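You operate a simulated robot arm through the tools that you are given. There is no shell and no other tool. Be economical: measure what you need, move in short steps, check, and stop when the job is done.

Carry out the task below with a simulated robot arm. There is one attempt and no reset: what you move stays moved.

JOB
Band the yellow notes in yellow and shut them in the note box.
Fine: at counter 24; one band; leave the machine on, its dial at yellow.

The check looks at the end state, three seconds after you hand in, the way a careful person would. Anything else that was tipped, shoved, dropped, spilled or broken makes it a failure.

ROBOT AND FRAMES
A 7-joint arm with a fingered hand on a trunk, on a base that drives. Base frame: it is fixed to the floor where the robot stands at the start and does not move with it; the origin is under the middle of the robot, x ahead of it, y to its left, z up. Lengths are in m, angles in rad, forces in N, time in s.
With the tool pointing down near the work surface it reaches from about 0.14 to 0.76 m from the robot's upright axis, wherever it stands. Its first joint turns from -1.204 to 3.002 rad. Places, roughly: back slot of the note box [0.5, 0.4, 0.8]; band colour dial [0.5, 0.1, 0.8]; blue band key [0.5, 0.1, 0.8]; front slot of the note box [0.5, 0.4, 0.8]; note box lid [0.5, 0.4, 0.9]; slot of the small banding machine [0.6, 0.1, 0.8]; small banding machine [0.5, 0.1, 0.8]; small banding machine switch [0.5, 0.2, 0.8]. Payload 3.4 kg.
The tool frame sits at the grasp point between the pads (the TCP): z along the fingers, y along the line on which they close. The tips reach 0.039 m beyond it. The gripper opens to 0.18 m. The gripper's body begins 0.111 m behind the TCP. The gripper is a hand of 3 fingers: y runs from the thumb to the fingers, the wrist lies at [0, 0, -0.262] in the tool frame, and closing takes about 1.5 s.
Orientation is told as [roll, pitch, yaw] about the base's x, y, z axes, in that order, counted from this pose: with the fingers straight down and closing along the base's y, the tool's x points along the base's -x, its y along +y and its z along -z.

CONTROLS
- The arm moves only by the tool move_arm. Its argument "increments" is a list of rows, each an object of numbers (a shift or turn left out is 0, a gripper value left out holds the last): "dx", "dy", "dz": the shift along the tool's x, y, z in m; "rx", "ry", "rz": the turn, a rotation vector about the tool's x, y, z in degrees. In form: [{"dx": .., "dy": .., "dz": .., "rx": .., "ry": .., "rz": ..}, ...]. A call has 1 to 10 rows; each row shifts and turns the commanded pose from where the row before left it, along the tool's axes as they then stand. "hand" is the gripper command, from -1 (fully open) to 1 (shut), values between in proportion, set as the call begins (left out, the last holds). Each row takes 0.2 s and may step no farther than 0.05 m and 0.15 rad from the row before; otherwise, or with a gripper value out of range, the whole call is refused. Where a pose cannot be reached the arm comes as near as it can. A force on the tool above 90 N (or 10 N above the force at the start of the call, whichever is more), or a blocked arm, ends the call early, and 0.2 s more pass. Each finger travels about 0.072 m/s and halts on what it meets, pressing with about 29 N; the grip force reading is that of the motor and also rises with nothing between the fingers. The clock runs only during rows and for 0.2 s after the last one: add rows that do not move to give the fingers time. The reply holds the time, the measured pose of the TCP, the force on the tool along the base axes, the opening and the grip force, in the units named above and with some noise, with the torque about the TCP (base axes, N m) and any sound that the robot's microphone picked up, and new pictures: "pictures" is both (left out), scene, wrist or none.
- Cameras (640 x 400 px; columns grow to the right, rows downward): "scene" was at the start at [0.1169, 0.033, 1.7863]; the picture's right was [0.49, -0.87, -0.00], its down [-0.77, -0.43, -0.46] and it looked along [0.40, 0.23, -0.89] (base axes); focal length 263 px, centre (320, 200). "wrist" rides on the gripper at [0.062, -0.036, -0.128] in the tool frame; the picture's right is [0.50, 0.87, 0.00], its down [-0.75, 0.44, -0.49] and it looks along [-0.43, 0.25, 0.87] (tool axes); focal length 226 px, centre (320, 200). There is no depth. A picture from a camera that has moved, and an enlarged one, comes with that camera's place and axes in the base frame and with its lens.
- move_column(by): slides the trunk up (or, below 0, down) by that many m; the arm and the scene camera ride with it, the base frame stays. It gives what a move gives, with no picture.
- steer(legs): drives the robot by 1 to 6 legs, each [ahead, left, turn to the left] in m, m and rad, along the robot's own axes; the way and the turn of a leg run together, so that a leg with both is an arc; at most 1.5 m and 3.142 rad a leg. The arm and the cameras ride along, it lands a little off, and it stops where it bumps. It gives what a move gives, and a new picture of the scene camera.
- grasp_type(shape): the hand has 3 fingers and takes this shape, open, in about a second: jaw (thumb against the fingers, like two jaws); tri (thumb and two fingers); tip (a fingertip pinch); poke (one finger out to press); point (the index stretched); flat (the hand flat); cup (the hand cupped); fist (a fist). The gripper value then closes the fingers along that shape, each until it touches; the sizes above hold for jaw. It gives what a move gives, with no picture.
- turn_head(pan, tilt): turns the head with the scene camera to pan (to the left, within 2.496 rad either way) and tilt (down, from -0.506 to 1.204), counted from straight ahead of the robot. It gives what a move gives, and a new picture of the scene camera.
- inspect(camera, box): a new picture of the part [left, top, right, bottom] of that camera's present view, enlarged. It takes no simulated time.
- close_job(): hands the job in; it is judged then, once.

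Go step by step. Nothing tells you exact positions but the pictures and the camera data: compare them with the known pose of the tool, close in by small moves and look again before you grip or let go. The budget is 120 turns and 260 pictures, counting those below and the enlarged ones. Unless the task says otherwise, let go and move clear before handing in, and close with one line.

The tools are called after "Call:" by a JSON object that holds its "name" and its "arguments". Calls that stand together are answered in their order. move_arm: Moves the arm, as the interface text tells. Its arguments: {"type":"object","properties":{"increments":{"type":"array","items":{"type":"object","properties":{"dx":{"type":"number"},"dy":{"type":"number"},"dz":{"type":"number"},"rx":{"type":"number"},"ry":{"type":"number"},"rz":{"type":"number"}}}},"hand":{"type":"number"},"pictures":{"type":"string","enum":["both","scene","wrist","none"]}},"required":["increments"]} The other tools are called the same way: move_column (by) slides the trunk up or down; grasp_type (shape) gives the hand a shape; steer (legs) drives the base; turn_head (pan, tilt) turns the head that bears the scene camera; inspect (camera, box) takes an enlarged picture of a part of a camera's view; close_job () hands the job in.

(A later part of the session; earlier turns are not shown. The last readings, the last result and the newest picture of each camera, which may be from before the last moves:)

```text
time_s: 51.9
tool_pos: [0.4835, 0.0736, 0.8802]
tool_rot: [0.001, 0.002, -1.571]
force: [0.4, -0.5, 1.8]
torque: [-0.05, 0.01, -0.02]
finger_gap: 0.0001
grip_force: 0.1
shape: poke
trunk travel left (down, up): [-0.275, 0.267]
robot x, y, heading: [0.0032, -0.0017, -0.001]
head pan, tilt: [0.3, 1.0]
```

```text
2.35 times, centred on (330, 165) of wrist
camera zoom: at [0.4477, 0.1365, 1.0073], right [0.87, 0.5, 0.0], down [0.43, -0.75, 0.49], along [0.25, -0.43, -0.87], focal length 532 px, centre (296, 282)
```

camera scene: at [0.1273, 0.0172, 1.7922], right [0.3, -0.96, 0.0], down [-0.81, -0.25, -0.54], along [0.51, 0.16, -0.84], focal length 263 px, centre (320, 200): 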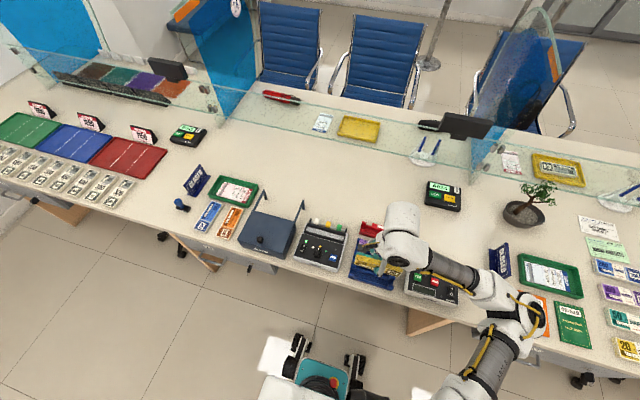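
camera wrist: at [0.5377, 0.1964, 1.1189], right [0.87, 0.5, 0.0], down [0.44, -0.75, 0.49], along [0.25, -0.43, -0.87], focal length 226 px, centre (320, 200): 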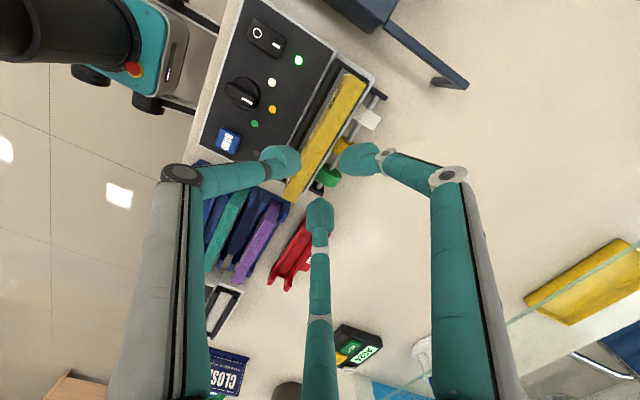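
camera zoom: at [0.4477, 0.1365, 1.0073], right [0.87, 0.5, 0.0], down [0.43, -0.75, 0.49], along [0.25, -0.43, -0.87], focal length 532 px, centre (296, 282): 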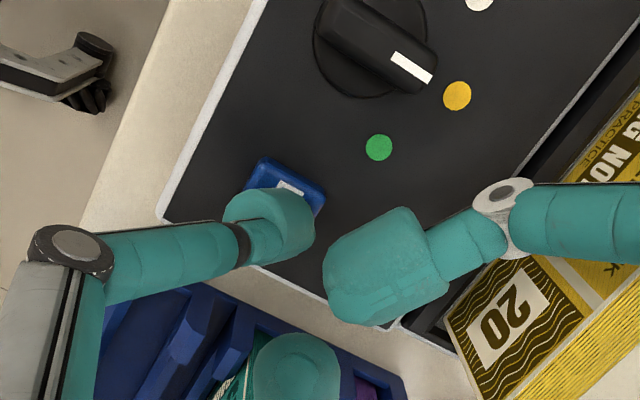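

Call:
{"name": "move_arm", "arguments": {"increments": [{"dz": 0.003}, {}], "pictures": "none"}}

Call:
{"name": "move_arm", "arguments": {"increments": [{"dz": 0.003}, {}], "pictures": "none"}}

Call:
{"name": "inspect", "arguments": {"camera": "scene", "box": [290, 195, 390, 265]}}

```text
time_s: 52.5
tool_pos: [0.4834, 0.0735, 0.8775]
tool_rot: [0.003, 0.002, -1.573]
force: [0.1, -0.1, 2.7]
torque: [-0.02, 0.02, -0.02]
finger_gap: 0.0
grip_force: 0.0
shape: poke
trunk travel left (down, up): [-0.275, 0.267]
robot x, y, heading: [-0.0052, -0.0004, -0.004]
head pan, tilt: [0.3, 1.0]
heard: click
```

```text
time_s: 53.1
tool_pos: [0.4829, 0.0726, 0.8752]
tool_rot: [0.006, 0.0, -1.57]
force: [-0.3, -0.1, 12.5]
torque: [-0.04, -0.01, 0.01]
finger_gap: 0.0001
grip_force: 0.0
shape: poke
trunk travel left (down, up): [-0.275, 0.267]
robot x, y, heading: [-0.0019, -0.0012, 0.002]
head pan, tilt: [0.3, 1.0]
```

```text
5.71 times, centred on (340, 230) of scene
camera zoom: at [0.1257, 0.0184, 1.7925], right [0.3, -0.96, 0.0], down [-0.81, -0.25, -0.54], along [0.51, 0.16, -0.84], focal length 1504 px, centre (206, 29)
```

zoom: 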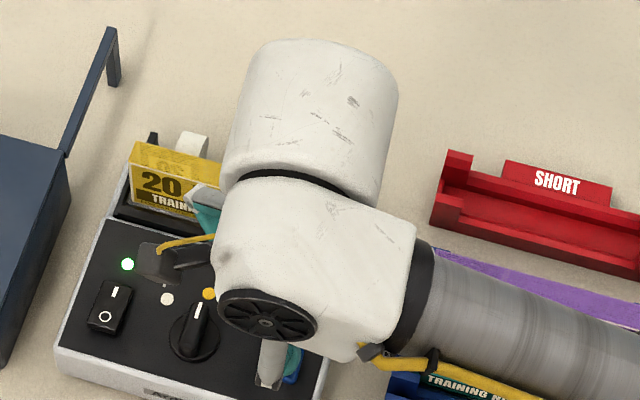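

A click was heard. I'll lift straight up, wait a little, and check for the band.

Call:
{"name": "move_arm", "arguments": {"increments": [{"dz": -0.02}, {"dz": -0.03}, {"dz": -0.03}, {"dz": -0.03, "dx": -0.02}, {"dx": -0.03}, {}, {}], "pictures": "wrist"}}

Call:
{"name": "inspect", "arguments": {"camera": "scene", "box": [290, 195, 390, 265]}}

```text
time_s: 54.7
tool_pos: [0.4843, 0.0261, 0.9831]
tool_rot: [0.001, -0.001, -1.57]
force: [-0.5, 0.9, -0.4]
torque: [0.01, 0.06, -0.02]
finger_gap: 0.0
grip_force: 0.0
shape: poke
trunk travel left (down, up): [-0.275, 0.267]
robot x, y, heading: [-0.0027, 0.0035, -0.003]
head pan, tilt: [0.3, 1.0]
camera wrist: at [0.4479, 0.0886, 1.1109], right [0.87, 0.5, 0.0], down [0.43, -0.75, 0.49], along [0.25, -0.43, -0.87], focal length 226 px, centre (320, 200)
```

wrist: 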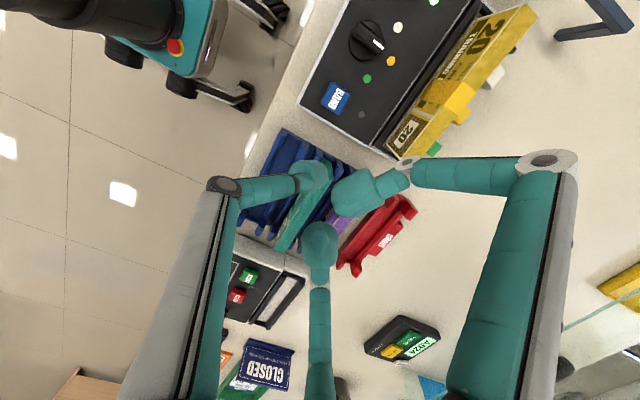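

```text
5.71 times, centred on (340, 230) of scene
camera zoom: at [0.1284, 0.0205, 1.7921], right [0.3, -0.96, 0.0], down [-0.81, -0.25, -0.54], along [0.51, 0.16, -0.84], focal length 1504 px, centre (206, 29)
```

zoom: 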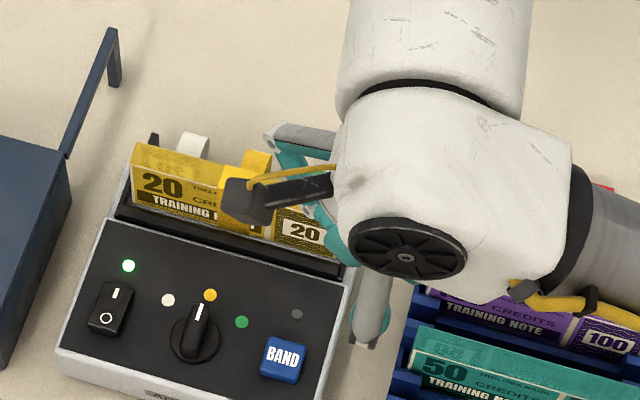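

Call:
{"name": "inspect", "arguments": {"camera": "wrist", "box": [390, 0, 550, 170]}}

```text
2.35 times, centred on (470, 85) of wrist
camera zoom: at [0.4479, 0.0886, 1.1109], right [0.87, 0.5, 0.0], down [0.43, -0.75, 0.49], along [0.25, -0.43, -0.87], focal length 532 px, centre (-33, 471)
```

zoom: 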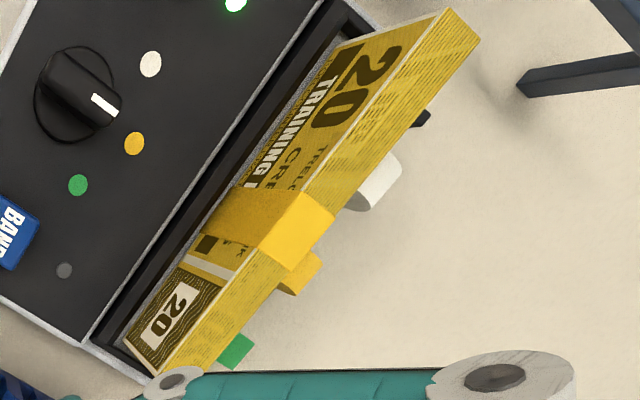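

Exactly one yellow band is on. Next: study the box and its lid. Opening the jaw and moving over toward the box at a safe height.

Call:
{"name": "grasp_type", "arguments": {"shape": "jaw"}}

Call:
{"name": "move_arm", "arguments": {"increments": [{"dz": -0.04}, {"dz": -0.04}, {"dz": -0.04}, {"dx": 0.045}, {"dx": 0.045}, {"dx": 0.045, "dy": -0.01}, {"dx": 0.045, "dy": -0.01}, {"dx": 0.045, "dy": -0.01}, {"dx": 0.045}], "pictures": "none"}}

Call:
{"name": "move_arm", "arguments": {"increments": [{"dx": 0.045}, {"dx": 0.045}, {"dx": 0.045}, {"dx": 0.02}], "pictures": "wrist"}}

Call:
{"name": "turn_head", "arguments": {"pan": 0.7, "tilt": 1.0}}

```text
time_s: 55.6
tool_pos: [0.4842, 0.0242, 0.9842]
tool_rot: [0.002, 0.002, -1.572]
force: [0.6, 0.3, -0.2]
torque: [-0.01, -0.03, 0.01]
finger_gap: 0.1801
grip_force: 0.1
shape: jaw
trunk travel left (down, up): [-0.275, 0.267]
robot x, y, heading: [-0.0019, -0.001, -0.001]
head pan, tilt: [0.3, 1.0]
```

```text
time_s: 57.6
tool_pos: [0.4526, 0.2987, 1.104]
tool_rot: [0.002, -0.004, -1.571]
force: [0.3, 0.1, -0.8]
torque: [-0.04, 0.01, 0.01]
finger_gap: 0.1801
grip_force: 0.2
shape: jaw
trunk travel left (down, up): [-0.275, 0.267]
robot x, y, heading: [0.0009, 0.0007, -0.003]
head pan, tilt: [0.3, 1.0]
```

```text
time_s: 58.6
tool_pos: [0.4566, 0.333, 1.1029]
tool_rot: [0.001, 0.003, -1.574]
force: [0.3, -0.3, 0.0]
torque: [-0.01, 0.03, 0.0]
finger_gap: 0.1797
grip_force: 0.1
shape: jaw
out of reach, approached as far as the arm can: row 1, 2, 3, 4
trunk travel left (down, up): [-0.275, 0.267]
robot x, y, heading: [0.0042, -0.0, -0.001]
head pan, tilt: [0.3, 1.0]
camera wrist: at [0.4218, 0.3961, 1.2305], right [0.87, 0.5, 0.0], down [0.43, -0.76, 0.49], along [0.24, -0.42, -0.87], focal length 226 px, centre (320, 200)
```

wrist: 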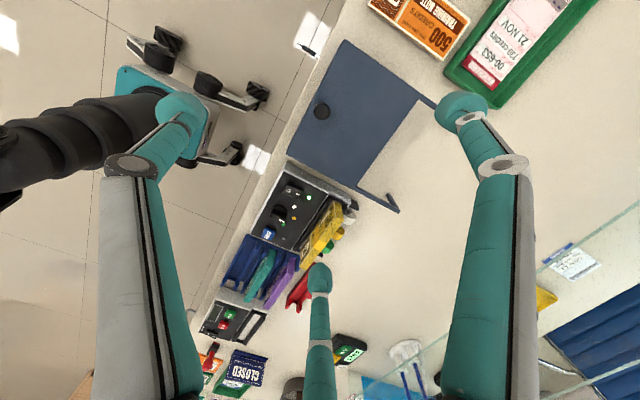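

```text
time_s: 59.5
tool_pos: [0.4566, 0.3335, 1.1031]
tool_rot: [0.001, 0.005, -1.574]
force: [0.0, -0.3, -0.1]
torque: [0.03, 0.02, 0.02]
finger_gap: 0.1798
grip_force: 0.0
shape: jaw
trunk travel left (down, up): [-0.275, 0.267]
robot x, y, heading: [-0.0002, -0.001, -0.001]
head pan, tilt: [0.7, 1.0]
camera scene: at [0.1147, 0.048, 1.7921], right [0.64, -0.77, 0.0], down [-0.65, -0.54, -0.54], along [0.41, 0.35, -0.84], focal length 263 px, centre (320, 200)
```

scene: 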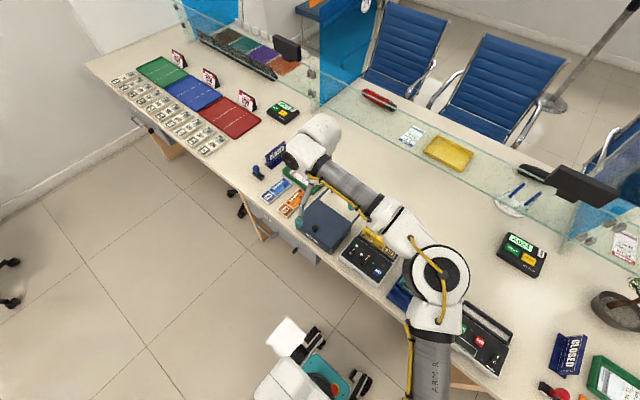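

The arm is at its reach limit here, so I'll drive the base 0.25 m left to bring the box comfortably in front.

Call:
{"name": "steer", "arguments": {"legs": [[0, 0.25, 0]]}}

Call:
{"name": "inspect", "arguments": {"camera": "wrist", "box": [200, 0, 440, 240]}}

```text
time_s: 61.3
tool_pos: [0.4571, 0.5662, 1.1096]
tool_rot: [0.002, 0.018, -1.575]
force: [1.0, -0.9, 1.1]
torque: [0.06, 0.11, -0.03]
finger_gap: 0.1798
grip_force: 0.0
shape: jaw
trunk travel left (down, up): [-0.275, 0.267]
robot x, y, heading: [-0.0024, 0.2486, -0.001]
head pan, tilt: [0.7, 1.0]
camera scene: at [0.1152, 0.2789, 1.7925], right [0.64, -0.77, -0.01], down [-0.65, -0.54, -0.54], along [0.41, 0.36, -0.84], focal length 263 px, centre (320, 200)
```

scene: 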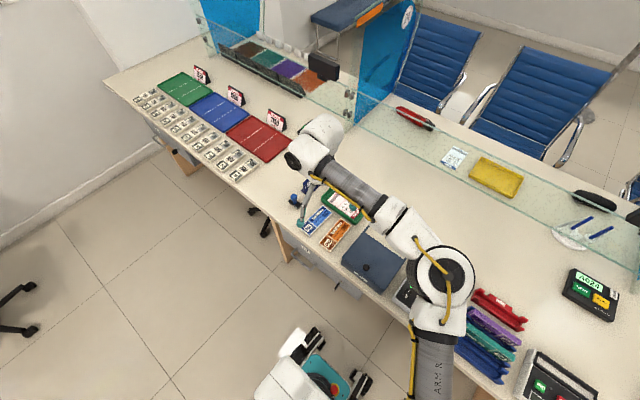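

```text
1.67 times, centred on (320, 120) of wrist
camera zoom: at [0.4223, 0.6265, 1.2376], right [0.87, 0.49, 0.01], down [0.43, -0.76, 0.48], along [0.25, -0.41, -0.88], focal length 377 px, centre (320, 333)
```

zoom: 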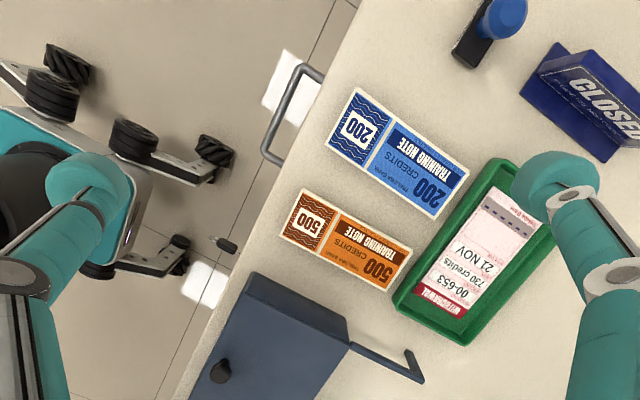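

Call:
{"name": "move_arm", "arguments": {"increments": [{"dx": -0.04}, {"dx": -0.04}, {"dx": -0.03}, {}], "pictures": "wrist"}}

Call:
{"name": "inspect", "arguments": {"camera": "wrist", "box": [230, 60, 430, 260]}}

Call:
{"name": "inspect", "arguments": {"camera": "scene", "box": [330, 220, 430, 300]}}

```text
time_s: 62.3
tool_pos: [0.4544, 0.465, 1.1068]
tool_rot: [0.006, 0.008, -1.577]
force: [-0.4, 0.6, -0.6]
torque: [0.02, -0.01, 0.01]
finger_gap: 0.1798
grip_force: 0.0
shape: jaw
trunk travel left (down, up): [-0.275, 0.267]
robot x, y, heading: [0.0023, 0.248, 0.001]
head pan, tilt: [0.7, 1.0]
camera wrist: at [0.4186, 0.5267, 1.2343], right [0.87, 0.49, 0.01], down [0.43, -0.76, 0.49], along [0.25, -0.42, -0.87], focal length 226 px, centre (320, 200)
```

wrist: 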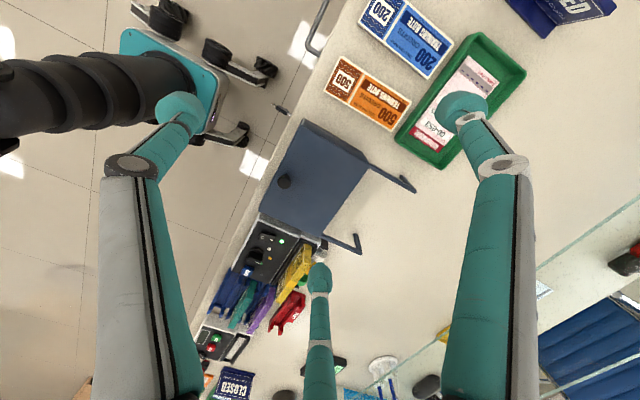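

```text
2.00 times, centred on (330, 160) of wrist
camera zoom: at [0.4186, 0.5267, 1.2343], right [0.87, 0.49, 0.01], down [0.43, -0.76, 0.49], along [0.25, -0.42, -0.87], focal length 452 px, centre (300, 280)
```

zoom: 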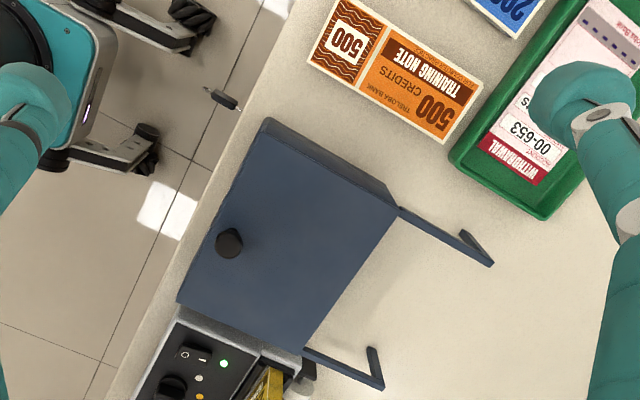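

```text
5.00 times, centred on (380, 260) of scene
camera zoom: at [0.115, 0.2861, 1.7924], right [0.64, -0.77, -0.01], down [-0.65, -0.54, -0.54], along [0.41, 0.35, -0.84], focal length 1316 px, centre (20, -100)
```

zoom: 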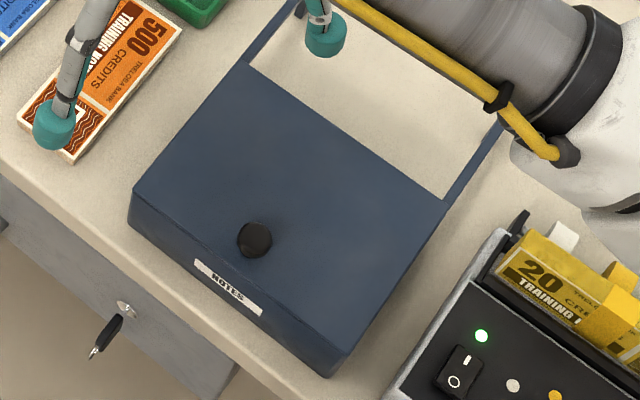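

The lid has a knob near its front edge (≈[0.45,0.354,0.885]) and hinges at the back (x≈0.566), with two legged rests behind it. I'll look closer at the lid edge and hinge.

Call:
{"name": "inspect", "arguments": {"camera": "scene", "box": [345, 245, 405, 300]}}

Call:
{"name": "inspect", "arguments": {"camera": "wrist", "box": [335, 140, 425, 260]}}

Call:
{"name": "inspect", "arguments": {"camera": "wrist", "box": [250, 110, 390, 240]}}

```text
7.27 times, centred on (375, 272) of scene
camera zoom: at [0.115, 0.2861, 1.7924], right [0.64, -0.77, -0.01], down [-0.65, -0.54, -0.54], along [0.41, 0.35, -0.84], focal length 1914 px, centre (-80, -327)
```

zoom: 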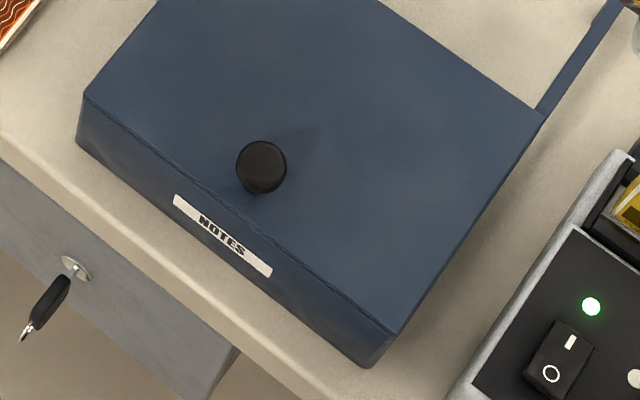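

```text
3.33 times, centred on (380, 200) of wrist
camera zoom: at [0.4186, 0.5267, 1.2343], right [0.87, 0.49, 0.01], down [0.43, -0.76, 0.49], along [0.25, -0.42, -0.87], focal length 754 px, centre (120, 200)
```

zoom: 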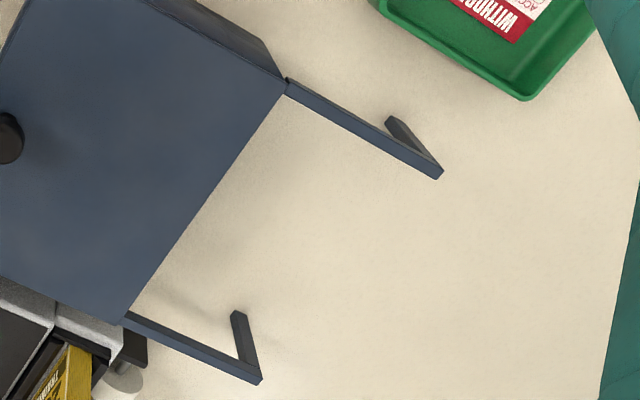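

```text
3.08 times, centred on (320, 175) of wrist
camera zoom: at [0.4186, 0.5267, 1.2343], right [0.87, 0.49, 0.01], down [0.43, -0.76, 0.49], along [0.25, -0.42, -0.87], focal length 696 px, centre (320, 277)
```

zoom: 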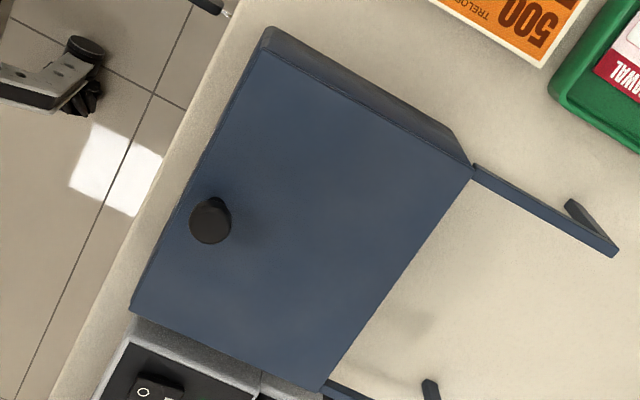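

The legged rails at lid height suggest the lid slides back along them (or hinges). I'll bring the half-open jaw over the knob to test gently.

Call:
{"name": "move_arm", "arguments": {"increments": [{"dx": -0.04, "dy": -0.002}, {"dx": -0.04, "dy": -0.002}, {"dx": -0.031}, {"dz": 0.045}, {"dz": 0.045}, {"dz": 0.045}, {}], "hand": 0.3, "pictures": "wrist"}}

Call:
{"name": "inspect", "arguments": {"camera": "wrist", "box": [230, 80, 430, 250]}}

```text
time_s: 63.9
tool_pos: [0.4498, 0.3527, 0.9709]
tool_rot: [0.005, 0.01, -1.576]
force: [0.1, 0.4, 1.0]
torque: [0.0, 0.05, -0.01]
finger_gap: 0.0633
grip_force: 0.0
shape: jaw
trunk travel left (down, up): [-0.275, 0.267]
robot x, y, heading: [-0.0015, 0.2503, -0.004]
head pan, tilt: [0.7, 1.0]
camera wrist: at [0.4133, 0.4134, 1.099], right [0.87, 0.49, 0.01], down [0.43, -0.76, 0.49], along [0.25, -0.42, -0.87], focal length 226 px, centre (320, 200)
```

wrist: 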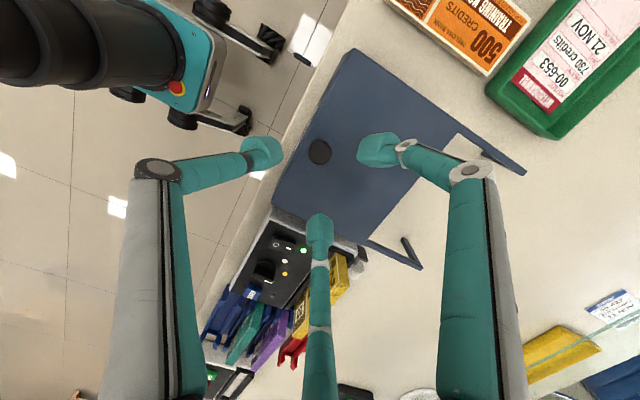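

```text
2.35 times, centred on (330, 165) of wrist
camera zoom: at [0.4133, 0.4134, 1.099], right [0.87, 0.49, 0.01], down [0.43, -0.76, 0.49], along [0.25, -0.42, -0.87], focal length 532 px, centre (296, 282)
```

zoom: 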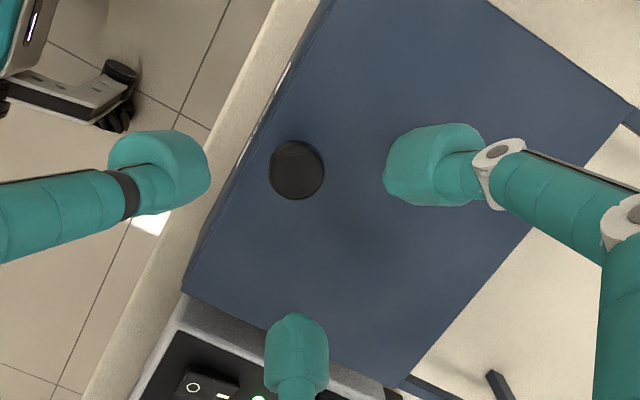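

Knob lies between thumb and fingers. Descending alongside it.

Call:
{"name": "move_arm", "arguments": {"increments": [{"dz": 0.03}, {"dz": 0.026}, {}], "pictures": "none"}}

Call:
{"name": "inspect", "arguments": {"camera": "wrist", "box": [230, 80, 430, 250]}}

Call:
{"name": "inspect", "arguments": {"camera": "scene", "box": [330, 220, 430, 300]}}

```text
time_s: 64.7
tool_pos: [0.4508, 0.3541, 0.9146]
tool_rot: [0.005, 0.01, -1.576]
force: [0.0, 0.3, 0.6]
torque: [-0.01, 0.0, -0.03]
finger_gap: 0.0634
grip_force: 0.2
shape: jaw
trunk travel left (down, up): [-0.275, 0.267]
robot x, y, heading: [-0.0008, 0.2511, -0.004]
head pan, tilt: [0.7, 1.0]
```

```text
2.35 times, centred on (330, 165) of wrist
camera zoom: at [0.4139, 0.4145, 1.0425], right [0.87, 0.5, 0.01], down [0.43, -0.76, 0.49], along [0.25, -0.42, -0.87], focal length 532 px, centre (296, 282)
```

zoom: 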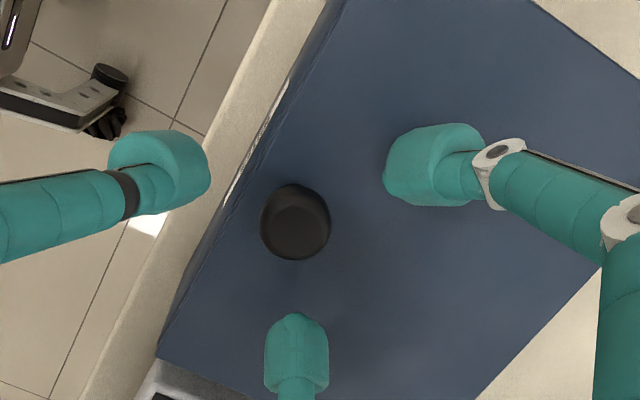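

```text
5.00 times, centred on (380, 260) of scene
camera zoom: at [0.1151, 0.2834, 1.7924], right [0.64, -0.77, -0.01], down [-0.65, -0.54, -0.54], along [0.41, 0.35, -0.84], focal length 1316 px, centre (20, -100)
```

zoom: 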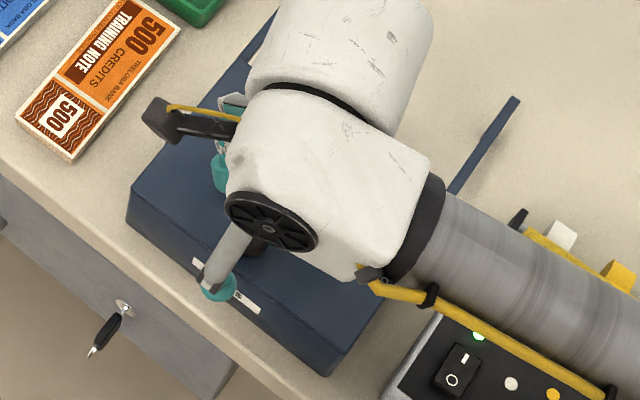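

Lowering a bit more and shifting 3 mm so that the tips overlap the knob.

Call:
{"name": "move_arm", "arguments": {"increments": [{"dx": -0.003, "dz": 0.004}, {}], "pictures": "none"}}

Call:
{"name": "move_arm", "arguments": {"increments": [{"dz": 0.004}, {}], "pictures": "none"}}

Call:
{"name": "move_arm", "arguments": {"increments": [{"dz": 0.003}, {}], "pictures": "none"}}

Call:
{"name": "inspect", "arguments": {"camera": "wrist", "box": [230, 80, 430, 250]}}

```text
time_s: 65.3
tool_pos: [0.4503, 0.3482, 0.9107]
tool_rot: [0.006, 0.012, -1.578]
force: [0.5, -0.4, 0.4]
torque: [0.01, 0.04, 0.01]
finger_gap: 0.0633
grip_force: 0.0
shape: jaw
trunk travel left (down, up): [-0.275, 0.267]
robot x, y, heading: [-0.0004, 0.2466, 0.002]
head pan, tilt: [0.7, 1.0]
```

```text
time_s: 65.9
tool_pos: [0.4506, 0.3546, 0.9061]
tool_rot: [0.006, 0.007, -1.575]
force: [-0.2, -0.6, -0.3]
torque: [0.01, -0.02, 0.0]
finger_gap: 0.0633
grip_force: 0.1
shape: jaw
trunk travel left (down, up): [-0.275, 0.267]
robot x, y, heading: [0.0029, 0.2498, -0.001]
head pan, tilt: [0.7, 1.0]
```

```text
time_s: 66.5
tool_pos: [0.4506, 0.3546, 0.9033]
tool_rot: [0.005, 0.008, -1.576]
force: [-0.4, 0.9, -0.7]
torque: [-0.01, 0.02, 0.0]
finger_gap: 0.0633
grip_force: 0.1
shape: jaw
trunk travel left (down, up): [-0.275, 0.267]
robot x, y, heading: [0.0025, 0.2479, 0.001]
head pan, tilt: [0.7, 1.0]
```

```text
2.35 times, centred on (330, 165) of wrist
camera zoom: at [0.4145, 0.4159, 1.031], right [0.87, 0.5, 0.01], down [0.43, -0.76, 0.49], along [0.25, -0.42, -0.87], focal length 532 px, centre (296, 282)
```

zoom: 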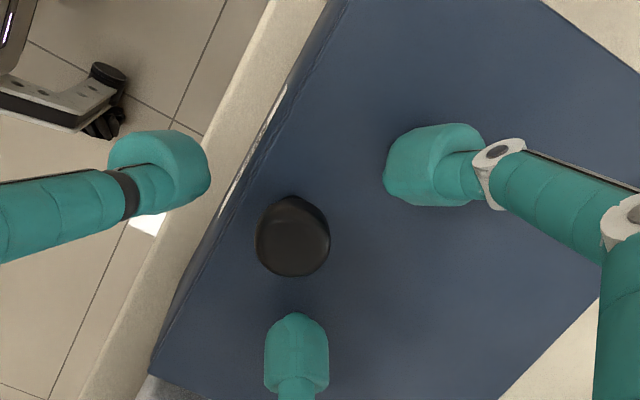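

Knob is centred in the hand. Closing on it.

Call:
{"name": "move_arm", "arguments": {"increments": [{}, {}, {}, {}, {}, {}], "hand": 1, "pictures": "none"}}

Call:
{"name": "inspect", "arguments": {"camera": "wrist", "box": [230, 80, 430, 250]}}

```text
time_s: 67.9
tool_pos: [0.4514, 0.3528, 0.902]
tool_rot: [0.0, 0.008, -1.578]
force: [0.3, -1.9, -23.7]
torque: [-0.12, 0.0, 0.04]
finger_gap: 0.0119
grip_force: 29.0
shape: jaw
trunk travel left (down, up): [-0.275, 0.267]
robot x, y, heading: [0.0017, 0.2472, 0.002]
head pan, tilt: [0.7, 1.0]
```

```text
2.35 times, centred on (330, 165) of wrist
camera zoom: at [0.4157, 0.414, 1.0293], right [0.87, 0.49, 0.0], down [0.43, -0.76, 0.49], along [0.25, -0.42, -0.87], focal length 532 px, centre (296, 282)
```

zoom: 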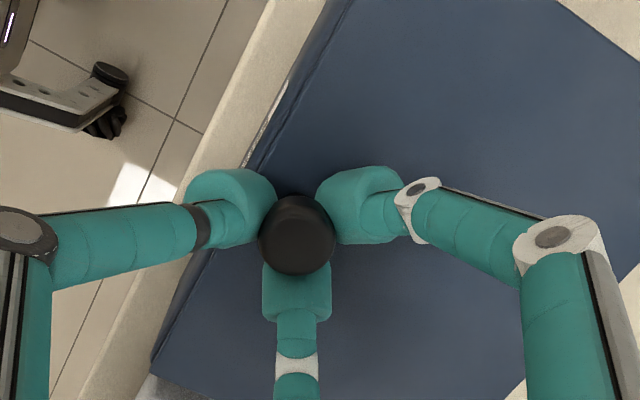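

Firm three-point grip on the mushroom-shaped knob. Test: a small move backward (+x).

Call:
{"name": "move_arm", "arguments": {"increments": [{"dy": 0.004}, {}], "pictures": "none"}}

Call:
{"name": "move_arm", "arguments": {"increments": [{"dy": 0.004}, {}], "pictures": "none"}}

```text
time_s: 68.5
tool_pos: [0.4567, 0.3513, 0.9021]
tool_rot: [0.0, 0.007, -1.577]
force: [-1.1, -4.8, -29.1]
torque: [-0.18, 0.0, 0.0]
finger_gap: 0.0118
grip_force: 29.2
shape: jaw
trunk travel left (down, up): [-0.275, 0.267]
robot x, y, heading: [0.001, 0.2487, -0.002]
head pan, tilt: [0.7, 1.0]
```

```text
time_s: 69.1
tool_pos: [0.4596, 0.3518, 0.9017]
tool_rot: [0.003, 0.007, -1.578]
force: [-0.5, -5.6, -31.3]
torque: [-0.18, 0.0, 0.06]
finger_gap: 0.0119
grip_force: 29.3
shape: jaw
trunk travel left (down, up): [-0.275, 0.267]
robot x, y, heading: [0.0003, 0.2489, -0.0]
head pan, tilt: [0.7, 1.0]
```

It moved 8 mm with almost no resistance — a sliding lid. Checking that only the lid moved.

Call:
{"name": "inspect", "arguments": {"camera": "wrist", "box": [210, 60, 450, 260]}}

Call:
{"name": "inspect", "arguments": {"camera": "scene", "box": [330, 220, 430, 300]}}

```text
2.00 times, centred on (330, 160) of wrist
camera zoom: at [0.4243, 0.4142, 1.0297], right [0.87, 0.49, 0.01], down [0.43, -0.76, 0.49], along [0.25, -0.42, -0.87], focal length 452 px, centre (300, 280)
```

zoom: 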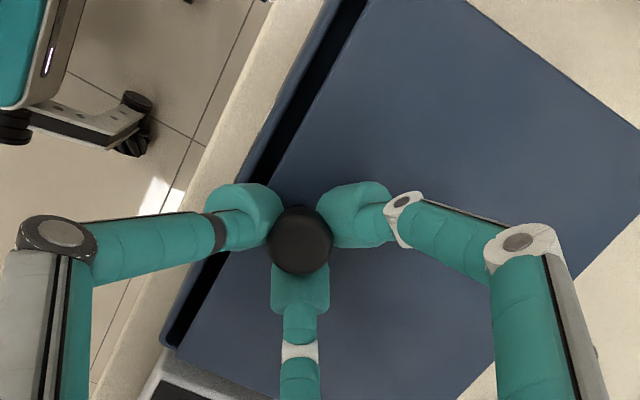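

```text
5.00 times, centred on (380, 260) of scene
camera zoom: at [0.1208, 0.2911, 1.7916], right [0.64, -0.77, -0.01], down [-0.65, -0.54, -0.54], along [0.41, 0.35, -0.84], focal length 1316 px, centre (20, -100)
```

zoom: 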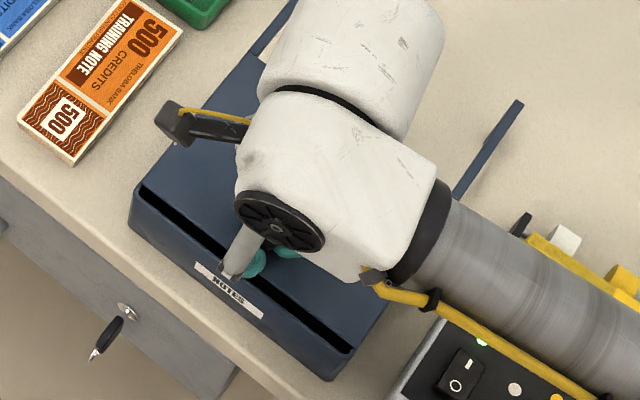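

Only the lid slides. Pushing it back further, watching the force.

Call:
{"name": "move_arm", "arguments": {"increments": [{"dy": 0.01, "dz": 0.001}, {"dy": 0.015}, {"dy": 0.015}], "pictures": "none"}}

Call:
{"name": "move_arm", "arguments": {"increments": [{"dy": 0.015}, {"dy": 0.015}], "pictures": "none"}}

Call:
{"name": "move_arm", "arguments": {"increments": [{"dy": 0.01}, {"dy": 0.005}], "pictures": "wrist"}}

Call:
{"name": "inspect", "arguments": {"camera": "scene", "box": [330, 210, 450, 300]}}

```text
time_s: 69.9
tool_pos: [0.4999, 0.352, 0.9014]
tool_rot: [0.005, 0.009, -1.575]
force: [1.5, -5.0, -26.7]
torque: [-0.21, -0.07, 0.06]
finger_gap: 0.0115
grip_force: 28.8
shape: jaw
trunk travel left (down, up): [-0.275, 0.267]
robot x, y, heading: [0.001, 0.2532, -0.003]
head pan, tilt: [0.7, 1.0]
```

```text
time_s: 70.5
tool_pos: [0.5298, 0.3526, 0.9017]
tool_rot: [0.003, 0.006, -1.576]
force: [-0.3, -4.2, -27.5]
torque: [-0.17, -0.05, 0.06]
finger_gap: 0.0118
grip_force: 29.7
shape: jaw
trunk travel left (down, up): [-0.275, 0.267]
robot x, y, heading: [0.0003, 0.2493, 0.001]
head pan, tilt: [0.7, 1.0]
```

```text
time_s: 71.1
tool_pos: [0.5456, 0.3524, 0.9014]
tool_rot: [0.005, 0.009, -1.579]
force: [-0.3, -2.6, -26.2]
torque: [-0.17, -0.02, 0.05]
finger_gap: 0.0116
grip_force: 29.4
shape: jaw
trunk travel left (down, up): [-0.275, 0.267]
robot x, y, heading: [-0.0037, 0.2456, -0.004]
head pan, tilt: [0.7, 1.0]
camera wrist: at [0.5098, 0.4139, 1.0294], right [0.87, 0.49, 0.01], down [0.43, -0.76, 0.49], along [0.25, -0.42, -0.87], focal length 226 px, centre (320, 200)
```

wrist: 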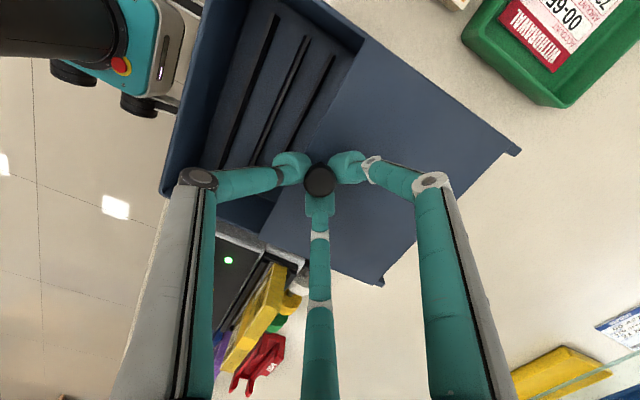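

```text
4.44 times, centred on (390, 255) of scene
camera zoom: at [0.1212, 0.2921, 1.7916], right [0.64, -0.77, -0.01], down [-0.65, -0.54, -0.54], along [0.41, 0.35, -0.84], focal length 1170 px, centre (9, -44)
```

zoom: 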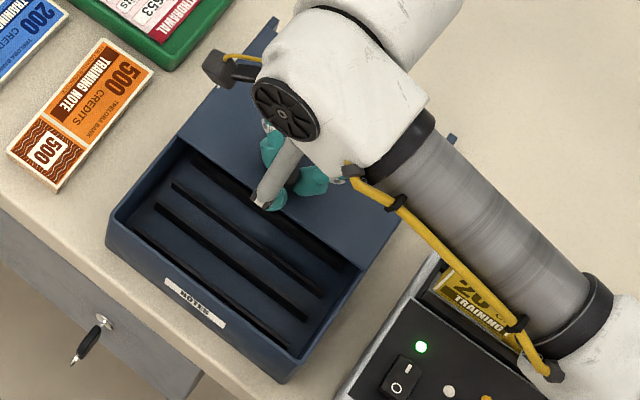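

The box is open and empty, with two slots between black ribs. A few more mm, then release the knob and rise.

Call:
{"name": "move_arm", "arguments": {"increments": [{"dy": 0.006}, {}], "pictures": "none"}}

Call:
{"name": "move_arm", "arguments": {"increments": [{}, {}, {}, {}], "hand": 0.3, "pictures": "none"}}

Call:
{"name": "move_arm", "arguments": {"increments": [{"dz": -0.03}, {"dz": -0.04}, {"dz": -0.04}, {"dy": -0.03, "dz": -0.03}, {"dy": -0.03}, {"dy": -0.03, "dx": 0.03}, {"dx": 0.02}], "hand": -1, "pictures": "wrist"}}

Call:
{"name": "inspect", "arguments": {"camera": "wrist", "box": [230, 60, 430, 240]}}

```text
time_s: 71.7
tool_pos: [0.5505, 0.3521, 0.9019]
tool_rot: [0.003, 0.011, -1.575]
force: [-0.3, -3.5, -25.1]
torque: [-0.16, 0.0, 0.06]
finger_gap: 0.0115
grip_force: 28.8
shape: jaw
trunk travel left (down, up): [-0.275, 0.267]
robot x, y, heading: [0.0004, 0.2471, -0.002]
head pan, tilt: [0.7, 1.0]
```

```text
time_s: 72.7
tool_pos: [0.5501, 0.353, 0.904]
tool_rot: [0.006, 0.009, -1.576]
force: [-0.4, 0.0, -0.3]
torque: [0.03, 0.01, 0.01]
finger_gap: 0.0623
grip_force: 0.2
shape: jaw
trunk travel left (down, up): [-0.275, 0.267]
robot x, y, heading: [0.0027, 0.2499, 0.005]
head pan, tilt: [0.7, 1.0]
```

```text
time_s: 74.3
tool_pos: [0.4589, 0.405, 1.0431]
tool_rot: [0.004, 0.008, -1.577]
force: [-0.2, 0.0, 1.3]
torque: [-0.01, 0.01, -0.01]
finger_gap: 0.1802
grip_force: 0.1
shape: jaw
trunk travel left (down, up): [-0.275, 0.267]
robot x, y, heading: [-0.0036, 0.2487, -0.004]
head pan, tilt: [0.7, 1.0]
camera wrist: at [0.423, 0.4665, 1.1704], right [0.87, 0.49, 0.01], down [0.43, -0.76, 0.49], along [0.25, -0.42, -0.87], focal length 226 px, centre (320, 200)
```

wrist: 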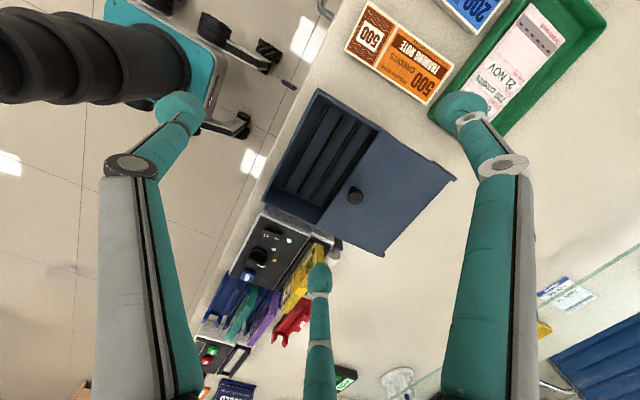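

```text
2.22 times, centred on (330, 150) of wrist
camera zoom: at [0.423, 0.4665, 1.1704], right [0.87, 0.49, 0.01], down [0.43, -0.76, 0.49], along [0.25, -0.42, -0.87], focal length 502 px, centre (298, 311)
```

zoom: 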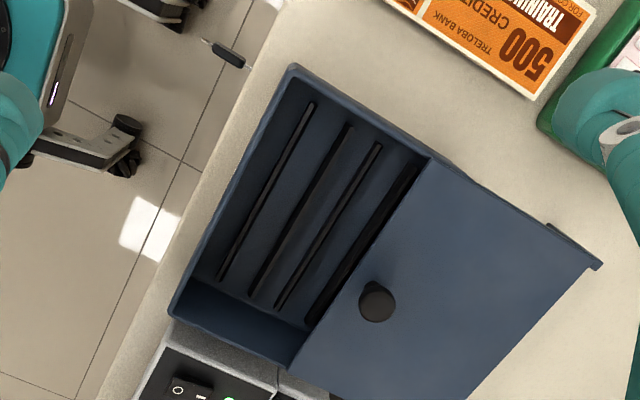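

The lid is back; four ribs form a front slot (centre x≈0.4735, y≈0.352) and a back slot (partly under the lid) — I'll use the front one. Back to the banded bundle, levelling the hand on the way.

Call:
{"name": "move_arm", "arguments": {"increments": [{"dx": -0.04, "dy": 0.016, "rx": -0.46, "ry": -0.29, "rz": -0.34}, {"dx": -0.04, "dy": 0.016}, {"dx": -0.04, "dy": 0.016}, {"dx": -0.04, "dy": 0.016}, {"dx": -0.04, "dy": 0.016}, {"dx": -0.04, "dy": 0.016}, {"dx": -0.031, "dy": 0.016, "dz": 0.02}, {"dz": 0.02}, {}], "hand": 0.52, "pictures": "wrist"}}

Call:
{"name": "inspect", "arguments": {"camera": "wrist", "box": [230, 60, 430, 240]}}

```text
time_s: 76.3
tool_pos: [0.5724, 0.1315, 1.0046]
tool_rot: [0.015, 0.003, -1.571]
force: [-1.1, -0.1, -0.2]
torque: [0.0, -0.01, -0.01]
finger_gap: 0.0436
grip_force: 0.0
shape: jaw
trunk travel left (down, up): [-0.275, 0.267]
robot x, y, heading: [-0.001, 0.2502, -0.003]
head pan, tilt: [0.7, 1.0]
camera wrist: at [0.5348, 0.1931, 1.1311], right [0.87, 0.5, 0.01], down [0.43, -0.76, 0.5], along [0.26, -0.42, -0.87], focal length 226 px, centre (320, 200)
```

wrist: 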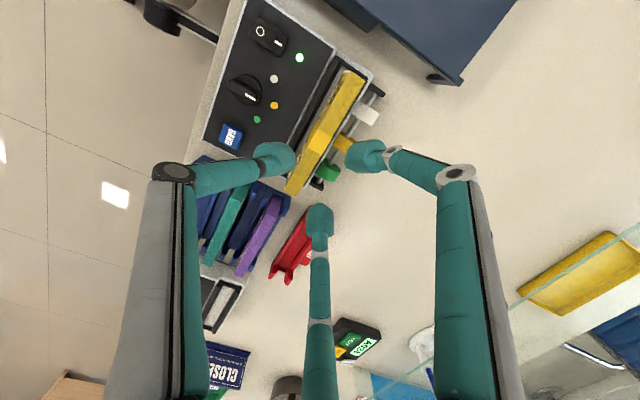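

```text
2.22 times, centred on (330, 150) of wrist
camera zoom: at [0.5348, 0.1931, 1.1311], right [0.87, 0.5, 0.01], down [0.43, -0.76, 0.5], along [0.26, -0.42, -0.87], focal length 502 px, centre (298, 311)
```

zoom: 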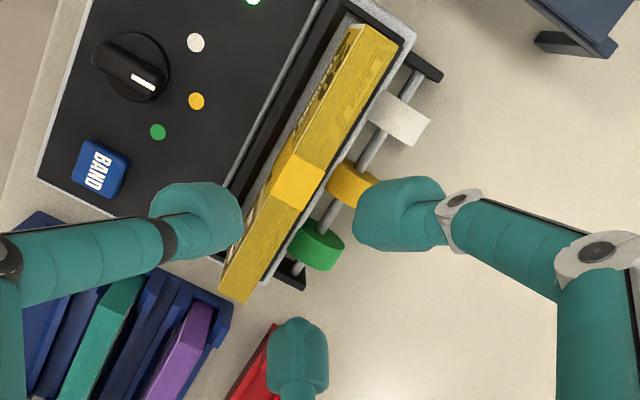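

Bundle centre [0.571, 0.135], hand nearly aligned. Correcting the slight tilt and descending partway.

Call:
{"name": "move_arm", "arguments": {"increments": [{"dx": 0.003, "ry": -0.6}, {"dz": 0.03}, {"dz": 0.03}, {"dz": 0.015}, {}], "pictures": "none"}}

Call:
{"name": "inspect", "arguments": {"camera": "wrist", "box": [230, 60, 430, 240]}}

```text
time_s: 77.5
tool_pos: [0.572, 0.1324, 0.9289]
tool_rot: [0.015, -0.008, -1.572]
force: [-0.1, -0.4, 0.7]
torque: [-0.02, 0.0, -0.01]
finger_gap: 0.0434
grip_force: 0.1
shape: jaw
trunk travel left (down, up): [-0.275, 0.267]
robot x, y, heading: [-0.0023, 0.2497, 0.0]
head pan, tilt: [0.7, 1.0]
```

```text
2.22 times, centred on (330, 150) of wrist
camera zoom: at [0.5344, 0.1964, 1.0555], right [0.87, 0.5, 0.01], down [0.43, -0.75, 0.5], along [0.26, -0.43, -0.86], focal length 502 px, centre (298, 311)
```

zoom: 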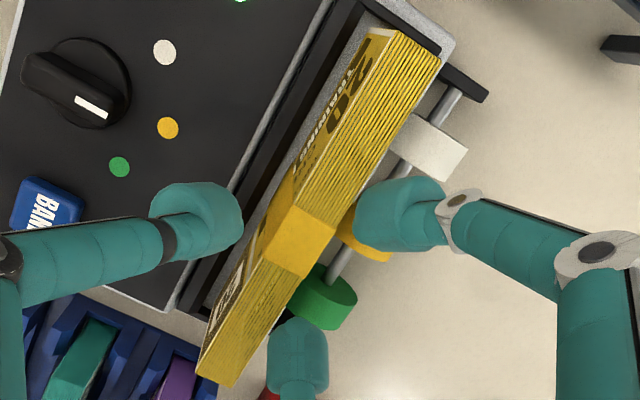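

The tilt convention is now clear; correcting with rx +0.86°, ry +0.46°, then re-checking.

Call:
{"name": "move_arm", "arguments": {"increments": [{"rx": 0.86, "ry": 0.46}, {}], "pictures": "none"}}

Call:
{"name": "inspect", "arguments": {"camera": "wrist", "box": [230, 60, 430, 240]}}

```text
time_s: 78.1
tool_pos: [0.5725, 0.1336, 0.9288]
tool_rot: [-0.003, 0.002, -1.571]
force: [0.0, -0.9, -0.1]
torque: [-0.01, -0.03, -0.01]
finger_gap: 0.0432
grip_force: 0.1
shape: jaw
trunk travel left (down, up): [-0.275, 0.267]
robot x, y, heading: [0.0011, 0.2495, -0.004]
head pan, tilt: [0.7, 1.0]
```

```text
2.22 times, centred on (330, 150) of wrist
camera zoom: at [0.5367, 0.1956, 1.0565], right [0.87, 0.5, 0.0], down [0.44, -0.75, 0.49], along [0.24, -0.43, -0.87], focal length 502 px, centre (298, 311)
```

zoom: 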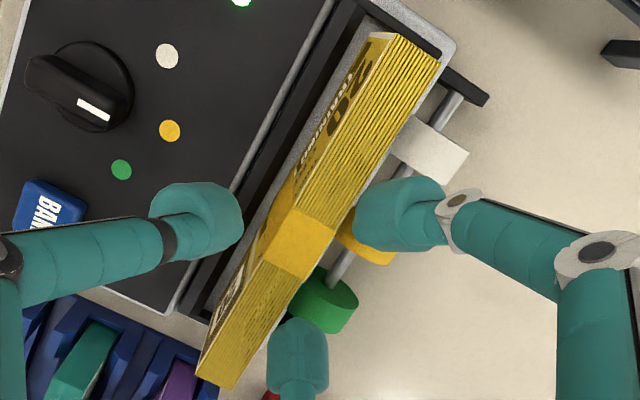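

Level and aligned. Descending to z≈0.899.

Call:
{"name": "move_arm", "arguments": {"increments": [{"dz": 0.01}, {"dz": 0.005}], "pictures": "none"}}

Call:
{"name": "move_arm", "arguments": {"increments": [{"dz": 0.008}, {"dz": 0.006}, {}], "pictures": "none"}}

Call:
{"name": "inspect", "arguments": {"camera": "wrist", "box": [230, 60, 430, 240]}}

```text
time_s: 78.7
tool_pos: [0.5718, 0.1332, 0.9144]
tool_rot: [-0.002, 0.003, -1.571]
force: [-0.6, -1.2, 0.2]
torque: [0.01, -0.03, 0.01]
finger_gap: 0.0435
grip_force: 0.0
shape: jaw
trunk travel left (down, up): [-0.275, 0.267]
robot x, y, heading: [-0.0021, 0.247, 0.002]
head pan, tilt: [0.7, 1.0]
```

```text
time_s: 79.5
tool_pos: [0.5726, 0.1346, 0.8996]
tool_rot: [-0.002, 0.002, -1.571]
force: [0.5, 0.5, -0.3]
torque: [-0.01, -0.01, -0.01]
finger_gap: 0.0434
grip_force: 0.0
shape: jaw
trunk travel left (down, up): [-0.275, 0.267]
robot x, y, heading: [0.0041, 0.2499, -0.007]
head pan, tilt: [0.7, 1.0]
```

```text
2.22 times, centred on (330, 150) of wrist
camera zoom: at [0.537, 0.1959, 1.0268], right [0.87, 0.5, 0.0], down [0.44, -0.75, 0.49], along [0.24, -0.43, -0.87], focal length 502 px, centre (298, 311)
```

zoom: 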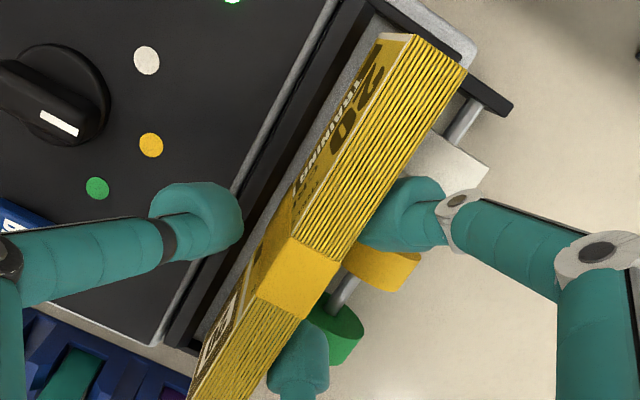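

Straddling the bundle. Closing.

Call:
{"name": "move_arm", "arguments": {"increments": [{}, {}, {}, {}, {}, {}], "hand": 1, "pictures": "none"}}

Call:
{"name": "move_arm", "arguments": {"increments": [{"dz": -0.008}, {"dz": -0.012}], "pictures": "none"}}

Call:
{"name": "inspect", "arguments": {"camera": "wrist", "box": [230, 60, 430, 240]}}

```text
time_s: 80.9
tool_pos: [0.5722, 0.1337, 0.8995]
tool_rot: [-0.002, 0.002, -1.57]
force: [-0.4, 0.2, 0.5]
torque: [-0.01, -0.02, -0.03]
finger_gap: 0.0165
grip_force: 29.0
shape: jaw
trunk travel left (down, up): [-0.275, 0.267]
robot x, y, heading: [-0.0022, 0.2466, -0.002]
head pan, tilt: [0.7, 1.0]
```

```text
time_s: 81.5
tool_pos: [0.5738, 0.1337, 0.9188]
tool_rot: [-0.002, 0.002, -1.571]
force: [0.0, 0.1, -1.9]
torque: [0.0, -0.03, 0.0]
finger_gap: 0.0162
grip_force: 29.5
shape: jaw
trunk travel left (down, up): [-0.275, 0.267]
robot x, y, heading: [-0.0021, 0.2514, -0.007]
head pan, tilt: [0.7, 1.0]
```

```text
2.22 times, centred on (330, 150) of wrist
camera zoom: at [0.5374, 0.1959, 1.0465], right [0.87, 0.5, 0.0], down [0.44, -0.75, 0.49], along [0.24, -0.43, -0.87], focal length 502 px, centre (298, 311)
```

zoom: 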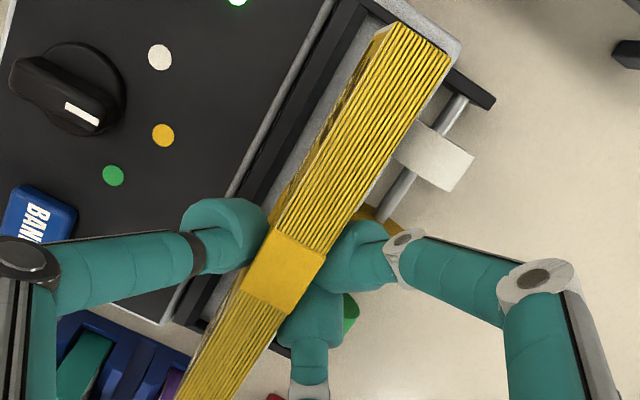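

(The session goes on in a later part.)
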